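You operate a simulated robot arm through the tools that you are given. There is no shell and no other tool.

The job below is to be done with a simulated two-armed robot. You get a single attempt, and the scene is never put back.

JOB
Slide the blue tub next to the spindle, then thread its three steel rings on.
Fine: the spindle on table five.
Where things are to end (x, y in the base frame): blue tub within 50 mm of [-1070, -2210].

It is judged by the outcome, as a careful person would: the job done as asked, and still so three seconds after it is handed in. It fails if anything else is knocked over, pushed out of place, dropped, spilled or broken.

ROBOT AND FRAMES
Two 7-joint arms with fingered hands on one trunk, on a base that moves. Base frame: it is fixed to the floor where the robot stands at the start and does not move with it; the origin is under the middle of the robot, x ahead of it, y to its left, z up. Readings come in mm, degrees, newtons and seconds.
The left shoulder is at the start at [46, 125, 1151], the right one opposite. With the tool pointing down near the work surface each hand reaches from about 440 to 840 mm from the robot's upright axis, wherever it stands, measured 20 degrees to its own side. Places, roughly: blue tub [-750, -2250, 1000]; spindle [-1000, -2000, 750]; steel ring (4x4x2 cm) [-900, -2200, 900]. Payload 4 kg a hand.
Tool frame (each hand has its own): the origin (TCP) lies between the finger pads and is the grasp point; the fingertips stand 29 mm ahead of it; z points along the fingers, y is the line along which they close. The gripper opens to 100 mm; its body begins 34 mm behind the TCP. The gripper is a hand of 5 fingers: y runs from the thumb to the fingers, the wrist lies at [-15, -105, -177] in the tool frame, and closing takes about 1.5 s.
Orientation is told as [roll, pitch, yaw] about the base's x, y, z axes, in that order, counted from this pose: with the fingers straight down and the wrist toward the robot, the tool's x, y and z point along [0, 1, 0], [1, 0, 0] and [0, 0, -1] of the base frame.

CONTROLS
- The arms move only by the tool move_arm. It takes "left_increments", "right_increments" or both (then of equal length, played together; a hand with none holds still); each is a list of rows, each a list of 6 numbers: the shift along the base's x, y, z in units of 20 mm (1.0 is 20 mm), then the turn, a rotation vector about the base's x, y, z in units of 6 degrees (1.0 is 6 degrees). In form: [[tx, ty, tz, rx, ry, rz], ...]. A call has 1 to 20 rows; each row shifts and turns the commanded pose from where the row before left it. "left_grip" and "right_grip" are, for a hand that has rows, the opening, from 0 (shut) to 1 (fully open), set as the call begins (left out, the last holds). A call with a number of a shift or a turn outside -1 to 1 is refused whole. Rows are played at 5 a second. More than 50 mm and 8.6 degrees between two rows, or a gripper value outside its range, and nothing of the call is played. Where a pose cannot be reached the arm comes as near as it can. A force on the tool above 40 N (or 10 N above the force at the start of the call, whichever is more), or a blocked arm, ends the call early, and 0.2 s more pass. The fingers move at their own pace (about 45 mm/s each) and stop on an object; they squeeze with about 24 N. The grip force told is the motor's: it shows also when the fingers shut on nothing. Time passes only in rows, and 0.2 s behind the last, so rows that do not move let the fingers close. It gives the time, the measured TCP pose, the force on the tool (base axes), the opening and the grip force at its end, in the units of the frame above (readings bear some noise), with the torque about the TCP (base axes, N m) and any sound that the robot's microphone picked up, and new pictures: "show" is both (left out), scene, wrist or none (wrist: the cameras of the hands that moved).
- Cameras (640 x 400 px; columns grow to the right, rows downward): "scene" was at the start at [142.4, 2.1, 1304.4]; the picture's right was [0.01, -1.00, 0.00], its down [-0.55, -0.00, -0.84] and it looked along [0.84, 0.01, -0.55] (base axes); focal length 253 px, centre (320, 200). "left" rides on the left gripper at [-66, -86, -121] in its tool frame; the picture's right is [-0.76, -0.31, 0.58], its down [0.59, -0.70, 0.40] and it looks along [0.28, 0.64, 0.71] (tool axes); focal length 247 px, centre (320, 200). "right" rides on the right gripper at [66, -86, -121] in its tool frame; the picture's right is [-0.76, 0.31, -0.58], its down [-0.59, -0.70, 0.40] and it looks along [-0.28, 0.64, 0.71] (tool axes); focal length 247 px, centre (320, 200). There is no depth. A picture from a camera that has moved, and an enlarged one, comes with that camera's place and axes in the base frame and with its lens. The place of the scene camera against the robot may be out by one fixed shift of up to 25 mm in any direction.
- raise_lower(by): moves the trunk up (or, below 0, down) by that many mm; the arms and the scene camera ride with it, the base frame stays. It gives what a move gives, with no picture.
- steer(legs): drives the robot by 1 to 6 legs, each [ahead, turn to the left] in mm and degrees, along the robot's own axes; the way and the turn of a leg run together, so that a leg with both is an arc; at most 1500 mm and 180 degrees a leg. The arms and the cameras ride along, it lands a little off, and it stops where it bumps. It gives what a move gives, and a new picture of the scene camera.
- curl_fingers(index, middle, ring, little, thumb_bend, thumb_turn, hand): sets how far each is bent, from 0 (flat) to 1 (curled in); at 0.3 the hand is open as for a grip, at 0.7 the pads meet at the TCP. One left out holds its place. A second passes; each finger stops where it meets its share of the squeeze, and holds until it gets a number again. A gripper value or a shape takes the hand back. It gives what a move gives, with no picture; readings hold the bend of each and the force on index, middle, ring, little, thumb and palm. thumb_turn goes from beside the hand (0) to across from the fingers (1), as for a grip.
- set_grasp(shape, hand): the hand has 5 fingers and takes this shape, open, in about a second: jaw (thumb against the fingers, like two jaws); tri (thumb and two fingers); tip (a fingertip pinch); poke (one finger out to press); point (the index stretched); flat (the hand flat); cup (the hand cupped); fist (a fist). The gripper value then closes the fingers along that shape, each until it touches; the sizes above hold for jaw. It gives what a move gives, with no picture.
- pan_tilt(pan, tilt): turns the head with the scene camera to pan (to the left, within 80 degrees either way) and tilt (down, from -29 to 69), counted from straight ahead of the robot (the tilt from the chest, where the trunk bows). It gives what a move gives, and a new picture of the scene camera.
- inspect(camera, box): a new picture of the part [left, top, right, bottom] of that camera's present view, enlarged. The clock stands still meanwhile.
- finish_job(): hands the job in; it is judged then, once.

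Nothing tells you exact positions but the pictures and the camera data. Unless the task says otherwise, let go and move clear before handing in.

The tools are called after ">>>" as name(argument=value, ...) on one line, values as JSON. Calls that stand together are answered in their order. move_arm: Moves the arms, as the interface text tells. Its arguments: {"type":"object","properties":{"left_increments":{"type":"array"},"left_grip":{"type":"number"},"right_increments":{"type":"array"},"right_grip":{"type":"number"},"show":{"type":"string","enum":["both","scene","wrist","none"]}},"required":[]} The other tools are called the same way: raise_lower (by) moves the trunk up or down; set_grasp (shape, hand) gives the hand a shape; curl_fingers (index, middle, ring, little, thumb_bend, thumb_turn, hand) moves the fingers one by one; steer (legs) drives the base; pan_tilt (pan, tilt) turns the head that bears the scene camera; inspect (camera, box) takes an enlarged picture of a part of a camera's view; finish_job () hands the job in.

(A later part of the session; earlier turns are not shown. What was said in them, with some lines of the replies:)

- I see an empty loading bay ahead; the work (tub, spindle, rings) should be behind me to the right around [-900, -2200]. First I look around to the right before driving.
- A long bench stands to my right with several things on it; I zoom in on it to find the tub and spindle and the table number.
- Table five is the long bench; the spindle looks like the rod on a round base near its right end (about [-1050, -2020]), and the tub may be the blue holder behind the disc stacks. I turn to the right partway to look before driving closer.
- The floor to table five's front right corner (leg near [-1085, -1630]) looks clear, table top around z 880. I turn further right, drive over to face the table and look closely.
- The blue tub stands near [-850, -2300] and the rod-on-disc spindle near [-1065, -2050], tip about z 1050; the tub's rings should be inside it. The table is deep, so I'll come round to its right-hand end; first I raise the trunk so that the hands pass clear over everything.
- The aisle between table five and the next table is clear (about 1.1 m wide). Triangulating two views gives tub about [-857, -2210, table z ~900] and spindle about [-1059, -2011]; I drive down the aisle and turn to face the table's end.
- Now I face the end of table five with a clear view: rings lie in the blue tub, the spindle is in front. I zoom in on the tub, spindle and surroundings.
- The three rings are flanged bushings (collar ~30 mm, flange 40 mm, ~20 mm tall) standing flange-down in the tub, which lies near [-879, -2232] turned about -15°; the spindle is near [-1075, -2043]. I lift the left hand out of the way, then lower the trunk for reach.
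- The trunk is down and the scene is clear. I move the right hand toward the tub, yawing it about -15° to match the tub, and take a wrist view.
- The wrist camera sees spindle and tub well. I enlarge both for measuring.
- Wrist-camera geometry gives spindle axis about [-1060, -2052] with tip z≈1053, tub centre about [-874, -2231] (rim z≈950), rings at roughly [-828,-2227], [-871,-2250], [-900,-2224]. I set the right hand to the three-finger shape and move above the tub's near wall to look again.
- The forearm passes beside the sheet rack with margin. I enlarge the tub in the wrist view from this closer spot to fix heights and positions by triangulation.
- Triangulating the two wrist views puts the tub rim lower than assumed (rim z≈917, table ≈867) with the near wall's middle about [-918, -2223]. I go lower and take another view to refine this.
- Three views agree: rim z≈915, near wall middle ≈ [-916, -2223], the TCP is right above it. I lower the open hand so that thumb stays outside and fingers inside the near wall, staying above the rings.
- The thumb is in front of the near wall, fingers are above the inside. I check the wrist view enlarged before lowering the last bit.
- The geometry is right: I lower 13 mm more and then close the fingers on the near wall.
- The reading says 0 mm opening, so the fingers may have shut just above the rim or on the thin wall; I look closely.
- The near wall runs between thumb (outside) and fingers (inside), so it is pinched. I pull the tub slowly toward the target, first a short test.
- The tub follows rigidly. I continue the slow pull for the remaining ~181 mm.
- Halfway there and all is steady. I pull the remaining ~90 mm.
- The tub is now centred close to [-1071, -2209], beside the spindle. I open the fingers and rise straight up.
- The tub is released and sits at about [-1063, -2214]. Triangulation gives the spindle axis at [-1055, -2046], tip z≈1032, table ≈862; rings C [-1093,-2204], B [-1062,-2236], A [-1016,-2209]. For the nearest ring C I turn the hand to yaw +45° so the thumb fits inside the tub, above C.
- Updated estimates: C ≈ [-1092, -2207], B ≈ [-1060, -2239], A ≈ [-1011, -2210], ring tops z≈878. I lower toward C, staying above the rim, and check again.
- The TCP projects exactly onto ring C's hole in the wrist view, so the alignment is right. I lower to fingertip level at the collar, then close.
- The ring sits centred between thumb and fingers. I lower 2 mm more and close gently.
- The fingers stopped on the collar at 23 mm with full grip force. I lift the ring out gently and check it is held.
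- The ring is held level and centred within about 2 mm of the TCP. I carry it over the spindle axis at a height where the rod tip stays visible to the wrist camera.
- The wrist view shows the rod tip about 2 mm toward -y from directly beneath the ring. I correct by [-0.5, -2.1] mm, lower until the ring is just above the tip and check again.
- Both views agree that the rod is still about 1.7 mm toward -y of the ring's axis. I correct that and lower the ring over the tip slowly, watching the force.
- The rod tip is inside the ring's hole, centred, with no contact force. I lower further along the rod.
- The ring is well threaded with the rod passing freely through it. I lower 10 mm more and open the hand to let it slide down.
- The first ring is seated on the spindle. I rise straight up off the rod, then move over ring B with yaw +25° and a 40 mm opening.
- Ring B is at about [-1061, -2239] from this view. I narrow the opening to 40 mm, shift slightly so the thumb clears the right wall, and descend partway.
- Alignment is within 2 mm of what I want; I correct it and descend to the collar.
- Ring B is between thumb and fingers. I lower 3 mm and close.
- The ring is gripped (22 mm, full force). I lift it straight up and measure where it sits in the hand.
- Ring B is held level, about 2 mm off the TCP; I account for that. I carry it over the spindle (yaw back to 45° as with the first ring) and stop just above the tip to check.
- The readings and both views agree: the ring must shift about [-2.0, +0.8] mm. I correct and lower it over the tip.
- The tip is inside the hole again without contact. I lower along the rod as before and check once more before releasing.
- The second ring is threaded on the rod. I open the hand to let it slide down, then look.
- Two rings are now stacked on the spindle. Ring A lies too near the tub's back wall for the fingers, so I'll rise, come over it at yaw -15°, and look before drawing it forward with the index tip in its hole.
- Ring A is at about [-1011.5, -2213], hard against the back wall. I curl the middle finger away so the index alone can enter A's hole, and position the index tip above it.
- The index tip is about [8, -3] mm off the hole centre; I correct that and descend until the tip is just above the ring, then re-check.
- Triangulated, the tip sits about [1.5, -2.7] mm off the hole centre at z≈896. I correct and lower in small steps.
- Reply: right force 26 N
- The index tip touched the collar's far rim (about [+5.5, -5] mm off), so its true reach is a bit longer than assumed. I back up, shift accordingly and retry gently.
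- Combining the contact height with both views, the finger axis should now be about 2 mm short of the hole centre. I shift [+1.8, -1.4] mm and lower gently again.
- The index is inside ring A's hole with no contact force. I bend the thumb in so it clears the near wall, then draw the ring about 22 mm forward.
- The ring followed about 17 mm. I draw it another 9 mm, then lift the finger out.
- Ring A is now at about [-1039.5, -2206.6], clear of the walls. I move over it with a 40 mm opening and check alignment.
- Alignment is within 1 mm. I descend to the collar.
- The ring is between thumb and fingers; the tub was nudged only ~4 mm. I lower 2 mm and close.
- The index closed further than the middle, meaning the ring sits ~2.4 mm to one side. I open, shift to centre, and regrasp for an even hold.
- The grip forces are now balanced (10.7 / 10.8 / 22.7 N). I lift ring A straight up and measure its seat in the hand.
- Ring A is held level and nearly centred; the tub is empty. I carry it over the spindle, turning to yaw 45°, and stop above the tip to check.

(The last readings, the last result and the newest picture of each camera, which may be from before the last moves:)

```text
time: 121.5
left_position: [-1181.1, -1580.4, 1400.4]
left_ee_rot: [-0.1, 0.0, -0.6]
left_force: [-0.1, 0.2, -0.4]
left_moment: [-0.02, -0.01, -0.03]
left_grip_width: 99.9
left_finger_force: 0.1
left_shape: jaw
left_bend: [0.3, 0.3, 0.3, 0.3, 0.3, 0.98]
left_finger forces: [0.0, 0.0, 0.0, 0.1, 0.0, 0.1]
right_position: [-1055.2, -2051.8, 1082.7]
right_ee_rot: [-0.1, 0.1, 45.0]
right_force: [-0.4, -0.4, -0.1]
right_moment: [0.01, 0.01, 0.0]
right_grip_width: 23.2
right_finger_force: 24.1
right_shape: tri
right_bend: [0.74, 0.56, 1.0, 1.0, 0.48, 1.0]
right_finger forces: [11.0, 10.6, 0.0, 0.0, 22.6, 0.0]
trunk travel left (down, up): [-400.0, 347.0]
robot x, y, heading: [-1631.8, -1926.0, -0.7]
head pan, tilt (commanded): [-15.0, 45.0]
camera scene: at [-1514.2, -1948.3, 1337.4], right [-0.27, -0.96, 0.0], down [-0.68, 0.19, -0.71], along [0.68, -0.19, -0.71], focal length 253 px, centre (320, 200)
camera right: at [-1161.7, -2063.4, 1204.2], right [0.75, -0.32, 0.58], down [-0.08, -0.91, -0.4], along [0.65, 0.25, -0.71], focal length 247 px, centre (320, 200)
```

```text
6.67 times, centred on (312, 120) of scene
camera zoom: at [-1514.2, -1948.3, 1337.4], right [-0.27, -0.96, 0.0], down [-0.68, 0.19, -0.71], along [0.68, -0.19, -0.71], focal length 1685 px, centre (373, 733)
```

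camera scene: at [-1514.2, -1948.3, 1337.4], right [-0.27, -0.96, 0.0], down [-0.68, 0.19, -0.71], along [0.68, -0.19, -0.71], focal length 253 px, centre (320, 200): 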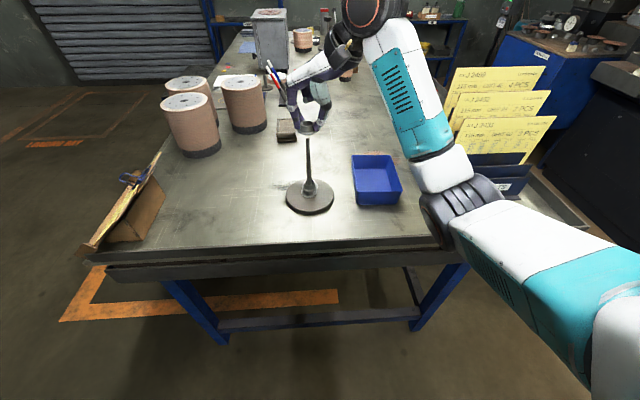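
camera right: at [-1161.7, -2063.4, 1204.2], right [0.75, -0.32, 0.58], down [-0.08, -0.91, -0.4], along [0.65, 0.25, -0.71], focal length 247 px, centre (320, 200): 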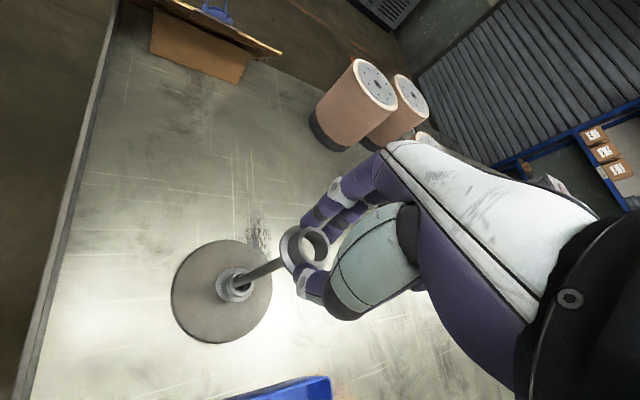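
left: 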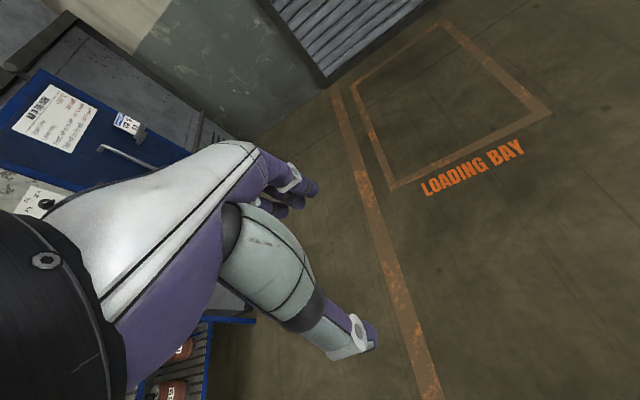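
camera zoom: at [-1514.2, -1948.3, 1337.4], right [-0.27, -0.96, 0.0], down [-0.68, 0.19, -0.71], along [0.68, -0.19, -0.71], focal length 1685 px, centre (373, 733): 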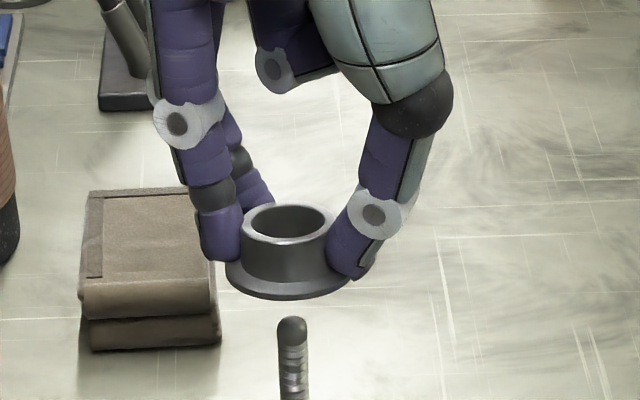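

Both views show the ring's axis in line with the rod. I lower it over the tip and check.

>>> move_arm(right_increments=[[0, 0, -0.4, 0, 0, 0], [0, 0, -0.4, 0, 0, 0], [0, 0, -0.4, 0, 0, 0]], show="wrist")

>>> inspect(camera="right", box=[240, 200, 350, 300])

>>> inspect(camera="scene", box=[280, 100, 344, 160])

```text
time: 122.3
left_position: [-1181.7, -1580.5, 1399.0]
left_ee_rot: [0.1, 0.1, -0.5]
left_force: [-0.2, -0.9, 0.4]
left_moment: [0.0, -0.02, 0.01]
left_grip_width: 99.9
left_finger_force: 0.1
left_shape: jaw
left_bend: [0.3, 0.3, 0.3, 0.3, 0.3, 0.98]
left_finger forces: [0.0, 0.0, 0.0, 0.0, 0.1, 0.1]
right_position: [-1054.3, -2050.2, 1060.5]
right_ee_rot: [-0.1, 0.0, 45.1]
right_force: [-0.1, 0.3, 0.3]
right_moment: [-0.04, 0.0, 0.01]
right_grip_width: 23.0
right_finger_force: 23.9
right_shape: tri
right_bend: [0.74, 0.56, 1.0, 1.0, 0.48, 1.0]
right_finger forces: [10.9, 10.7, 0.0, 0.1, 22.6, 0.0]
trunk travel left (down, up): [-400.0, 347.0]
robot x, y, heading: [-1636.2, -1926.6, -0.3]
head pan, tilt (commanded): [-15.0, 45.0]
camera right: at [-1161.4, -2063.2, 1181.1], right [0.75, -0.32, 0.58], down [-0.08, -0.91, -0.4], along [0.65, 0.25, -0.71], focal length 247 px, centre (320, 200)
```

right: 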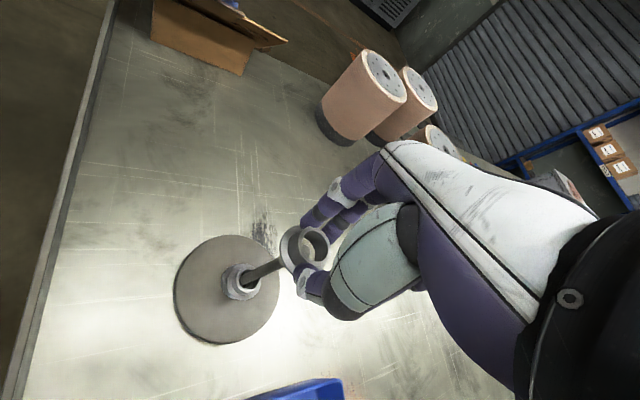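

```text
4.00 times, centred on (295, 250) of right
camera zoom: at [-1161.4, -2063.2, 1181.1], right [0.75, -0.32, 0.58], down [-0.08, -0.91, -0.4], along [0.65, 0.25, -0.71], focal length 988 px, centre (420, 0)
```

zoom: 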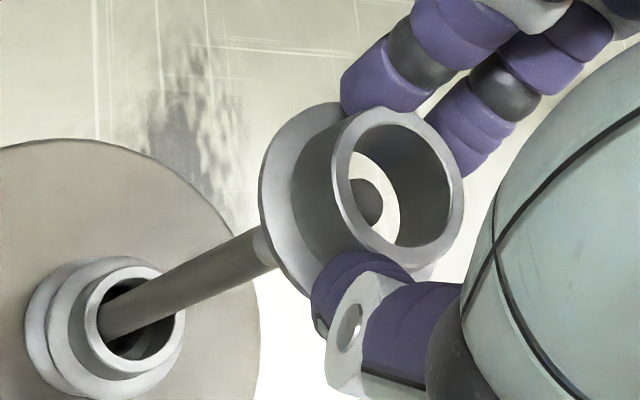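

```text
6.67 times, centred on (312, 130) of scene
camera zoom: at [-1514.2, -1948.1, 1337.4], right [-0.27, -0.96, 0.0], down [-0.68, 0.19, -0.71], along [0.68, -0.19, -0.71], focal length 1685 px, centre (373, 667)
```

zoom: 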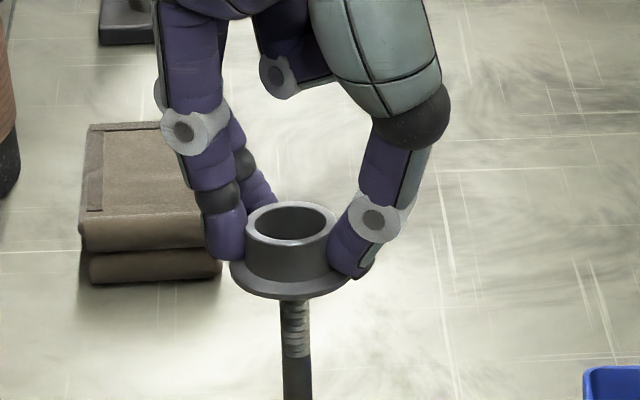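

The tip is inside the third ring's hole, no contact force. I lower along the rod and then release.

>>> move_arm(right_increments=[[0, 0, -0.4, 0, 0, 0], [0, 0, -0.4, 0, 0, 0], [0, 0, -0.4, 0, 0, 0], [0, 0, -0.4, 0, 0, 0], [0, 0, -0.4, 0, 0, 0], [0, 0, -0.4, 0, 0, 0]], show="none")

>>> inspect(camera="scene", box=[280, 110, 344, 170])

```text
time: 123.7
left_position: [-1181.4, -1579.9, 1400.1]
left_ee_rot: [0.0, 0.0, -0.4]
left_force: [0.4, 0.3, -0.6]
left_moment: [0.0, -0.03, 0.01]
left_grip_width: 99.7
left_finger_force: 0.1
left_shape: jaw
left_bend: [0.3, 0.3, 0.3, 0.3, 0.3, 0.98]
left_finger forces: [0.0, 0.2, 0.1, 0.0, 0.0, 0.0]
right_position: [-1055.3, -2049.2, 1012.2]
right_ee_rot: [-0.1, 0.1, 45.0]
right_force: [-0.7, 1.0, -0.8]
right_moment: [-0.03, 0.03, 0.0]
right_grip_width: 23.2
right_finger_force: 24.4
right_shape: tri
right_bend: [0.74, 0.56, 1.0, 1.0, 0.48, 1.0]
right_finger forces: [11.0, 10.7, 0.1, 0.1, 22.6, 0.0]
trunk travel left (down, up): [-400.0, 347.0]
robot x, y, heading: [-1637.9, -1926.0, -0.5]
head pan, tilt (commanded): [-15.0, 45.0]
```

```text
6.67 times, centred on (312, 140) of scene
camera zoom: at [-1514.2, -1948.1, 1337.4], right [-0.27, -0.96, 0.0], down [-0.68, 0.19, -0.71], along [0.68, -0.19, -0.71], focal length 1685 px, centre (373, 600)
```

zoom: 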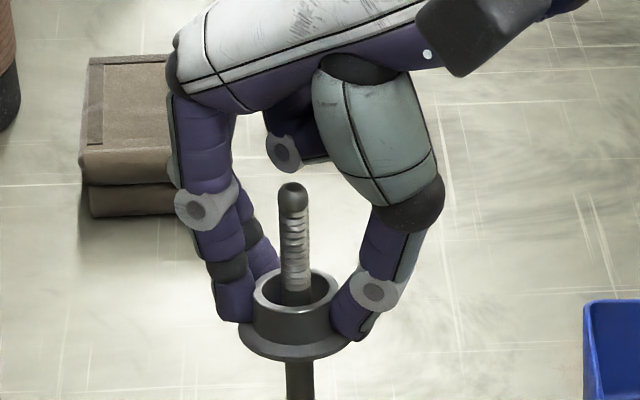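

The third ring is on the rod. I open the hand to let it slide down and look.

>>> move_arm(right_increments=[[0, 0, 0, 0, 0, 0], [0, 0, 0, 0, 0, 0], [0, 0, 0, 0, 0, 0], [0, 0, 0, 0, 0, 0], [0, 0, 0, 0, 0, 0], [0, 0, 0, 0, 0, 0]], right_grip=0.6, show="none")

>>> inspect(camera="scene", box=[260, 110, 420, 220])

```text
time: 125.1
left_position: [-1181.5, -1580.1, 1400.0]
left_ee_rot: [0.0, 0.0, -0.5]
left_force: [0.2, 1.0, -0.1]
left_moment: [0.0, -0.01, -0.01]
left_grip_width: 99.9
left_finger_force: 0.1
left_shape: jaw
left_bend: [0.3, 0.3, 0.3, 0.3, 0.3, 0.98]
left_finger forces: [0.1, 0.1, 0.0, 0.0, 0.0, 0.1]
right_position: [-1055.2, -2049.2, 1011.2]
right_ee_rot: [0.0, 0.0, 45.0]
right_force: [-0.6, 0.4, 1.0]
right_moment: [0.02, 0.01, -0.02]
right_grip_width: 59.8
right_finger_force: 0.0
right_shape: tri
right_bend: [0.39, 0.39, 0.99, 1.0, 0.31, 1.0]
right_finger forces: [0.1, 0.0, 0.0, 0.0, 0.0, 0.0]
trunk travel left (down, up): [-400.0, 347.0]
robot x, y, heading: [-1637.7, -1923.1, -0.4]
head pan, tilt (commanded): [-15.0, 45.0]
```

```text
3.64 times, centred on (340, 165) of scene
camera zoom: at [-1514.2, -1948.0, 1337.4], right [-0.27, -0.96, 0.0], down [-0.68, 0.19, -0.71], along [0.68, -0.19, -0.71], focal length 919 px, centre (247, 327)
```

zoom: 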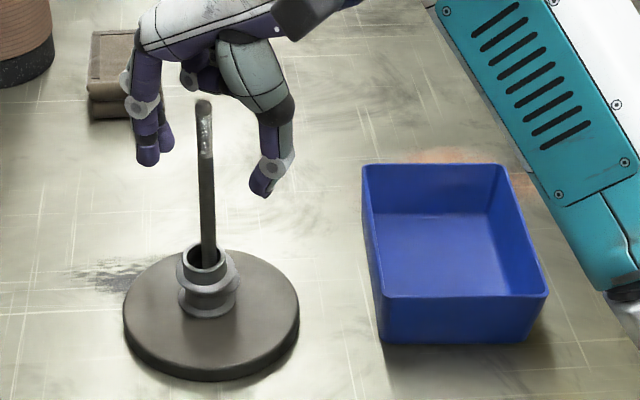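

The ring slid down. I rise clear of the rod and zoom in to count the rings on the stack.

>>> move_arm(right_increments=[[0, 0, 1, 0, 0, 0], [0, 0, 1, 0, 0, 0], [0, 0, 1, 0, 0, 0], [0, 0, 1, 0, 0, 0], [0, 0, 1, 0, 0, 0], [0, -0.5, 0.5, 0, 0, 0]], show="both")

>>> inspect(camera="scene", box=[284, 150, 338, 216])

>>> inspect(camera="right", box=[160, 200, 300, 360])

```text
time: 126.5
left_position: [-1181.3, -1579.8, 1400.2]
left_ee_rot: [0.0, 0.0, -0.5]
left_force: [-0.6, 0.7, -0.5]
left_moment: [0.05, 0.0, -0.04]
left_grip_width: 99.7
left_finger_force: 0.2
left_shape: jaw
left_bend: [0.3, 0.3, 0.3, 0.3, 0.3, 0.98]
left_finger forces: [0.0, 0.1, 0.0, 0.0, 0.0, 0.0]
right_position: [-1055.4, -2060.0, 1122.0]
right_ee_rot: [0.0, 0.1, 45.1]
right_force: [0.1, -0.5, -0.5]
right_moment: [-0.04, -0.01, -0.02]
right_grip_width: 59.9
right_finger_force: 0.1
right_shape: tri
right_bend: [0.39, 0.39, 0.99, 1.0, 0.3, 1.0]
right_finger forces: [0.1, 0.1, 0.0, 0.0, 0.1, 0.0]
trunk travel left (down, up): [-400.0, 347.0]
robot x, y, heading: [-1640.5, -1927.3, -0.3]
head pan, tilt (commanded): [-15.0, 45.0]
camera scene: at [-1514.3, -1948.4, 1337.4], right [-0.27, -0.96, 0.0], down [-0.68, 0.19, -0.71], along [0.68, -0.19, -0.71], focal length 253 px, centre (320, 200)
camera right: at [-1161.7, -2073.3, 1243.2], right [0.75, -0.32, 0.58], down [-0.08, -0.91, -0.4], along [0.65, 0.25, -0.71], focal length 247 px, centre (320, 200)
```

scene: 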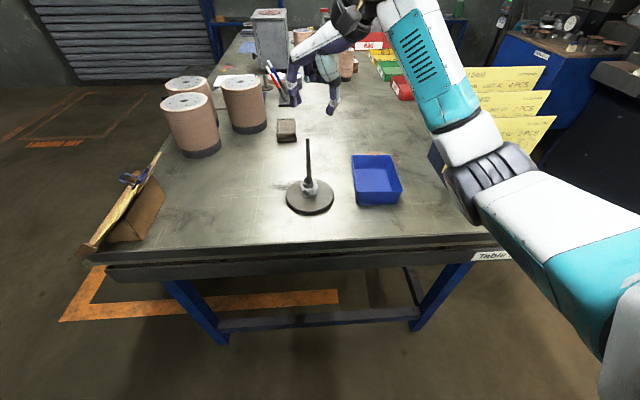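
right: 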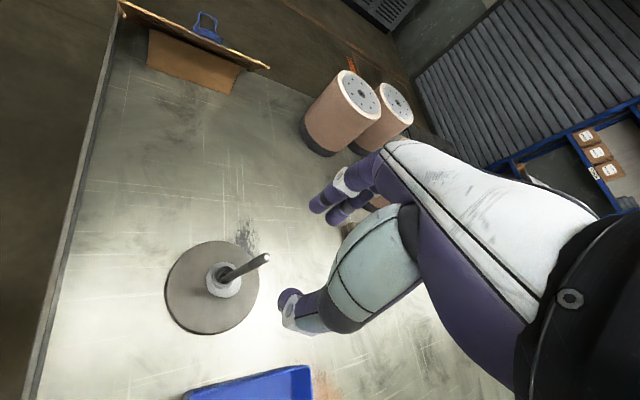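

```text
6.06 times, centred on (311, 183) of scene
camera zoom: at [-1514.3, -1948.4, 1337.4], right [-0.27, -0.96, 0.0], down [-0.68, 0.19, -0.71], along [0.68, -0.19, -0.71], focal length 1532 px, centre (374, 303)
```

zoom: 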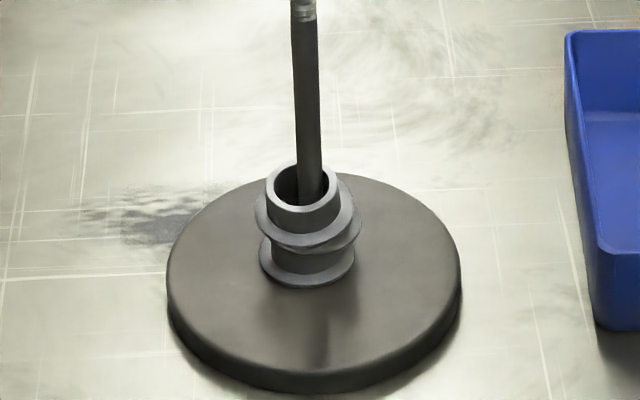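

```text
2.50 times, centred on (230, 280) of right
camera zoom: at [-1161.7, -2073.3, 1243.2], right [0.75, -0.32, 0.58], down [-0.08, -0.91, -0.4], along [0.65, 0.25, -0.71], focal length 617 px, centre (545, 0)
```

zoom: 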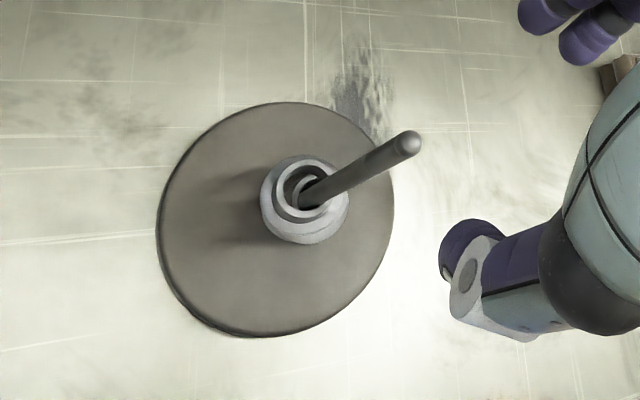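

The stack needs a closer look to be sure all three rings sit properly.

>>> inspect(camera="scene", box=[298, 172, 322, 204])

>>> inspect(camera="right", box=[198, 250, 258, 310])

```text
12.50 times, centred on (310, 188) of scene
camera zoom: at [-1514.3, -1948.4, 1337.4], right [-0.27, -0.96, 0.0], down [-0.68, 0.19, -0.71], along [0.68, -0.19, -0.71], focal length 3159 px, centre (445, 350)
```

zoom: 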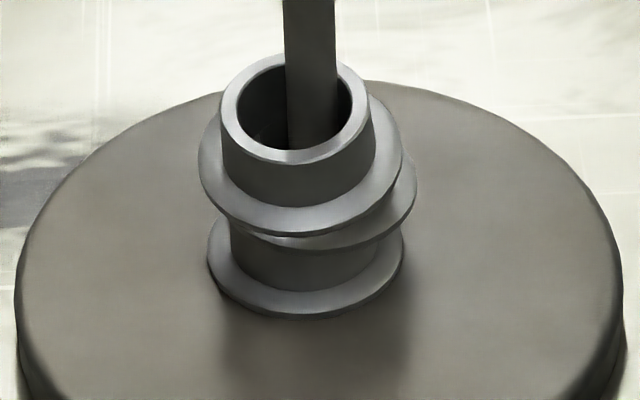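

```text
6.67 times, centred on (228, 280) of right
camera zoom: at [-1161.7, -2073.3, 1243.2], right [0.75, -0.32, 0.58], down [-0.08, -0.91, -0.4], along [0.65, 0.25, -0.71], focal length 1646 px, centre (933, -333)
```

zoom: 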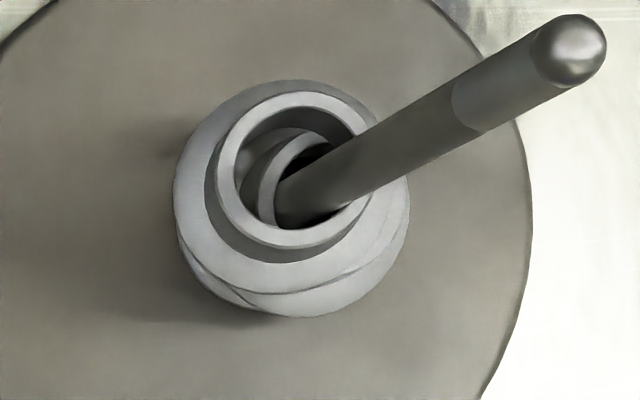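

All three rings are threaded on the spindle (the loose bores let the top one lie slightly off-centre), and the tub is empty beside it. I move the right hand up and back, clear of everything, then look again.

>>> move_arm(right_increments=[[0, 0, 1, 0, 0, 0], [0, 0, 1, 0, 0, 0], [-0.5, -0.2, 1, 0, 0, -0.5], [-0.8, -0.3, 1, 0, 0, -1], [-0.8, -0.3, 0.5, 0, 0, -1], [-0.8, -0.3, 0, 0, 0, -1], [-0.8, -0.3, 0, 0, 0, -1], [-0.8, -0.3, 0, 0, 0, -1]], show="both")

>>> inspect(camera="scene", box=[270, 120, 430, 220])

```text
time: 128.3
left_position: [-1181.8, -1579.2, 1400.1]
left_ee_rot: [0.0, 0.0, -0.6]
left_force: [-0.1, 1.0, -0.6]
left_moment: [-0.01, -0.01, 0.03]
left_grip_width: 99.9
left_finger_force: 0.0
left_shape: jaw
left_bend: [0.3, 0.3, 0.3, 0.3, 0.3, 0.98]
left_finger forces: [0.0, 0.0, 0.0, 0.1, 0.1, 0.0]
right_position: [-1145.8, -2093.1, 1211.9]
right_ee_rot: [-0.1, 0.0, 12.0]
right_force: [0.5, -0.2, 1.5]
right_moment: [0.0, 0.01, 0.0]
right_grip_width: 59.9
right_finger_force: 0.0
right_shape: tri
right_bend: [0.39, 0.39, 0.99, 1.0, 0.3, 1.0]
right_finger forces: [0.0, 0.0, 0.0, 0.1, 0.0, 0.0]
trunk travel left (down, up): [-400.0, 347.0]
robot x, y, heading: [-1638.3, -1926.2, -0.4]
head pan, tilt (commanded): [-15.0, 45.0]
camera scene: at [-1514.7, -1948.3, 1337.5], right [-0.27, -0.96, 0.0], down [-0.68, 0.19, -0.71], along [0.68, -0.19, -0.71], focal length 253 px, centre (320, 200)
camera right: at [-1242.1, -2046.9, 1333.5], right [0.46, -0.68, 0.58], down [-0.57, -0.72, -0.4], along [0.69, -0.15, -0.71], focal length 247 px, centre (320, 200)
```

scene: 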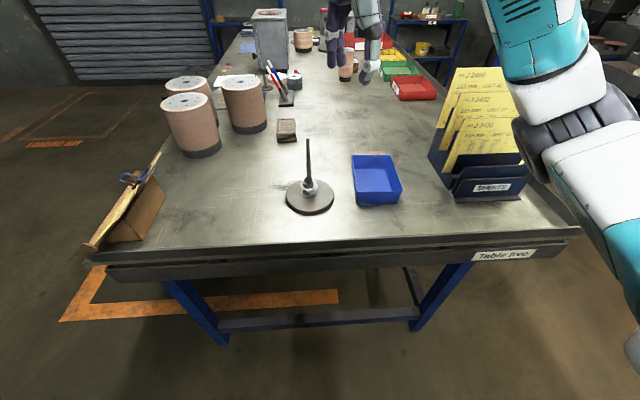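
right: 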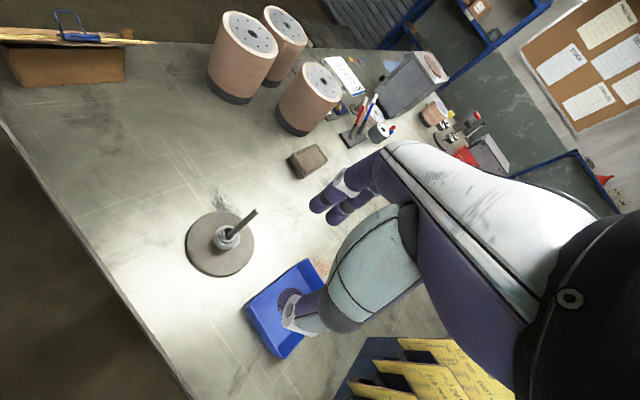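

```text
4.00 times, centred on (350, 170) of scene
camera zoom: at [-1514.7, -1948.3, 1337.5], right [-0.27, -0.96, 0.0], down [-0.68, 0.19, -0.71], along [0.68, -0.19, -0.71], focal length 1011 px, centre (200, 320)
```

zoom: 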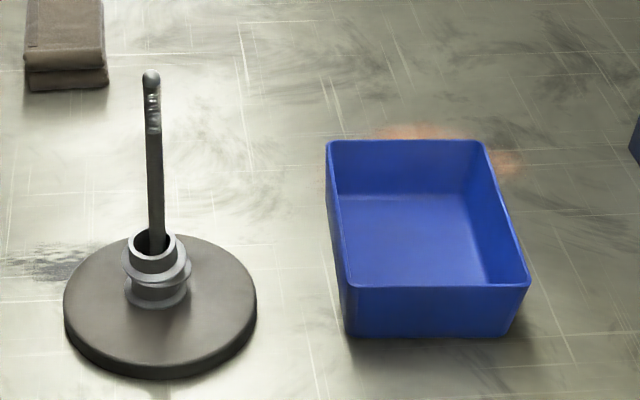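

The tub measures about [-1062, -2214], within tolerance, and nothing else has moved. I back the robot away from the table so I can look at the ring stack from a lower angle.

>>> steer(legs=[[-250, 0]])

>>> raise_lower(by=-220)

>>> pan_tilt(pan=-10, tilt=15)

```text
time: 130.1
left_position: [-1431.8, -1578.8, 1399.7]
left_ee_rot: [0.1, 0.0, -0.7]
left_force: [0.5, 1.0, 0.6]
left_moment: [-0.01, -0.01, 0.02]
left_grip_width: 99.5
left_finger_force: 0.0
left_shape: jaw
left_bend: [0.3, 0.3, 0.3, 0.3, 0.3, 0.98]
left_finger forces: [0.1, 0.0, 0.0, 0.0, 0.0, 0.0]
right_position: [-1395.7, -2091.9, 1212.6]
right_ee_rot: [0.0, 0.0, 11.9]
right_force: [-0.6, -0.6, 0.1]
right_moment: [0.01, 0.03, -0.01]
right_grip_width: 59.8
right_finger_force: 0.0
right_shape: tri
right_bend: [0.39, 0.39, 0.99, 1.0, 0.3, 1.0]
right_finger forces: [0.1, 0.0, 0.1, 0.0, 0.0, 0.1]
trunk travel left (down, up): [-400.0, 347.0]
robot x, y, heading: [-1884.1, -1925.9, -0.9]
head pan, tilt (commanded): [-15.0, 45.0]
camera scene: at [-1765.0, -1946.8, 1337.5], right [-0.27, -0.96, 0.0], down [-0.68, 0.19, -0.71], along [0.68, -0.19, -0.71], focal length 253 px, centre (320, 200)
```

scene: 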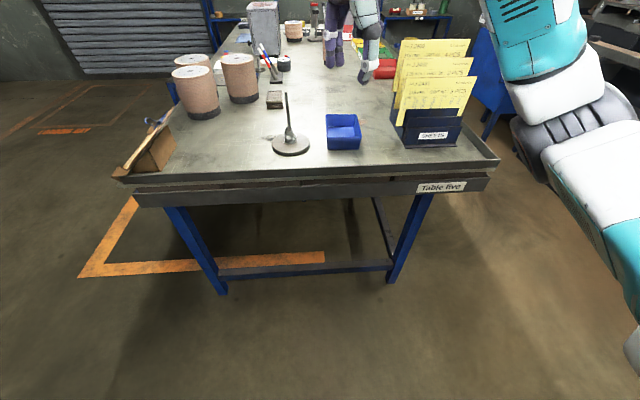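

```text
time: 132.4
left_position: [-1431.4, -1579.2, 1180.8]
left_ee_rot: [0.0, -0.1, -0.5]
left_force: [0.3, -0.5, 0.4]
left_moment: [0.01, -0.01, 0.04]
left_grip_width: 100.0
left_finger_force: 0.1
left_shape: jaw
left_bend: [0.3, 0.3, 0.3, 0.3, 0.3, 0.98]
left_finger forces: [0.0, 0.0, 0.0, 0.0, 0.0, 0.0]
right_position: [-1395.2, -2091.9, 993.6]
right_ee_rot: [0.0, 0.0, 11.9]
right_force: [0.3, 0.3, 0.0]
right_moment: [0.02, -0.04, 0.0]
right_grip_width: 59.9
right_finger_force: 0.0
right_shape: tri
right_bend: [0.39, 0.39, 0.99, 1.0, 0.3, 1.0]
right_finger forces: [0.1, 0.0, 0.0, 0.0, 0.1, 0.0]
trunk travel left (down, up): [-180.0, 567.0]
robot x, y, heading: [-1885.6, -1924.9, -0.5]
head pan, tilt (commanded): [-15.0, 45.0]
```

```text
time: 133.4
left_position: [-1431.2, -1578.5, 1179.0]
left_ee_rot: [-0.1, 0.0, -0.6]
left_force: [-0.9, -0.5, -0.1]
left_moment: [0.0, -0.01, 0.01]
left_grip_width: 99.8
left_finger_force: 0.1
left_shape: jaw
left_bend: [0.3, 0.3, 0.3, 0.3, 0.3, 0.98]
left_finger forces: [0.0, 0.0, 0.0, 0.1, 0.1, 0.0]
right_position: [-1396.0, -2091.9, 992.3]
right_ee_rot: [0.1, 0.1, 11.9]
right_force: [-0.4, -1.4, 1.3]
right_moment: [0.04, 0.01, 0.01]
right_grip_width: 59.9
right_finger_force: 0.1
right_shape: tri
right_bend: [0.39, 0.39, 0.99, 1.0, 0.3, 1.0]
right_finger forces: [0.0, 0.1, 0.0, 0.0, 0.0, 0.1]
trunk travel left (down, up): [-180.0, 567.0]
robot x, y, heading: [-1885.7, -1926.3, -0.5]
head pan, tilt (commanded): [-10.0, 15.0]
camera scene: at [-1687.2, -1942.8, 1158.0], right [-0.19, -0.98, 0.0], down [-0.26, 0.05, -0.97], along [0.95, -0.18, -0.26], focal length 253 px, centre (320, 200)
```

scene: 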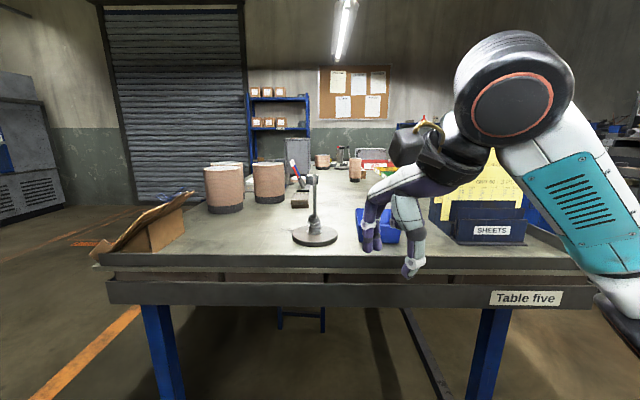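

>>> inspect(camera="scene", box=[300, 200, 332, 240])

>>> inspect(camera="scene", box=[270, 160, 430, 260])

```text
10.00 times, centred on (316, 220) of scene
camera zoom: at [-1687.2, -1942.8, 1158.0], right [-0.19, -0.98, 0.0], down [-0.26, 0.05, -0.97], along [0.95, -0.18, -0.26], focal length 2527 px, centre (360, 0)
```

zoom: 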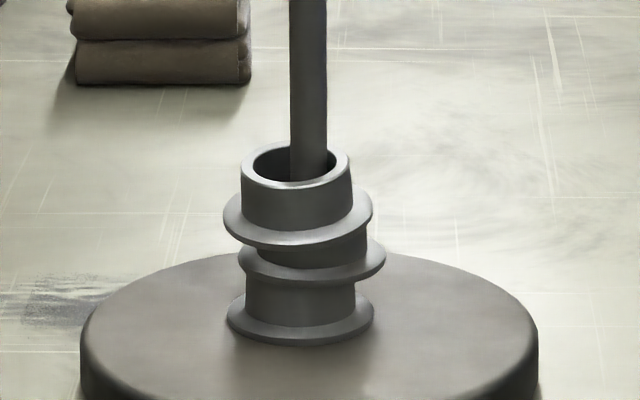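

```text
4.00 times, centred on (350, 210) of scene
camera zoom: at [-1687.2, -1942.8, 1158.0], right [-0.19, -0.98, 0.0], down [-0.26, 0.05, -0.97], along [0.95, -0.18, -0.26], focal length 1011 px, centre (200, 160)
```

zoom: 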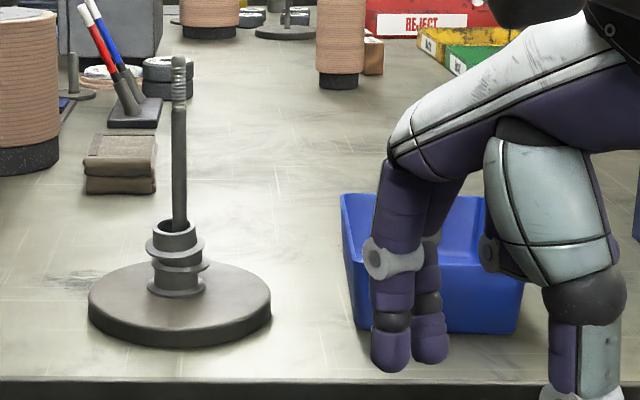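

All three rings are on the spindle, stacked on its base. The top one leans slightly because its bore is loose on the rod. The tub stands beside the spindle at about [-1062, -2214], well inside the 50 mm limit. Both hands are empty and clear, and nothing else has moved, so I hand the job in.

>>> finish_job()

```text
The job is handed in.
```

I slid the blue tub next to the spindle on table five and threaded all three of its steel rings onto the spindle. I have handed the job in.

- **Tub:** it stands at about [-1062, -2214], roughly 9 mm from the target [-1070, -2210] and well inside the 50 mm limit. It is now empty.
- **Rings:** all three are on the rod, stacked on the spindle's base with their flanges down. I let each one slide down the last 100 mm or so of the rod. The top ring leans slightly because its bore is loose on the rod, and I left it that way.
- **Third ring:** it lay too close to the tub's back wall to grip, so I drew it forward with a finger first. One attempt pressed on the ring with about 25 N. Neither the ring nor anything around it moved.
- **Surroundings:** in the last views nothing else on the table had been knocked over or moved. Both hands are empty, and the robot is backed away from the table.
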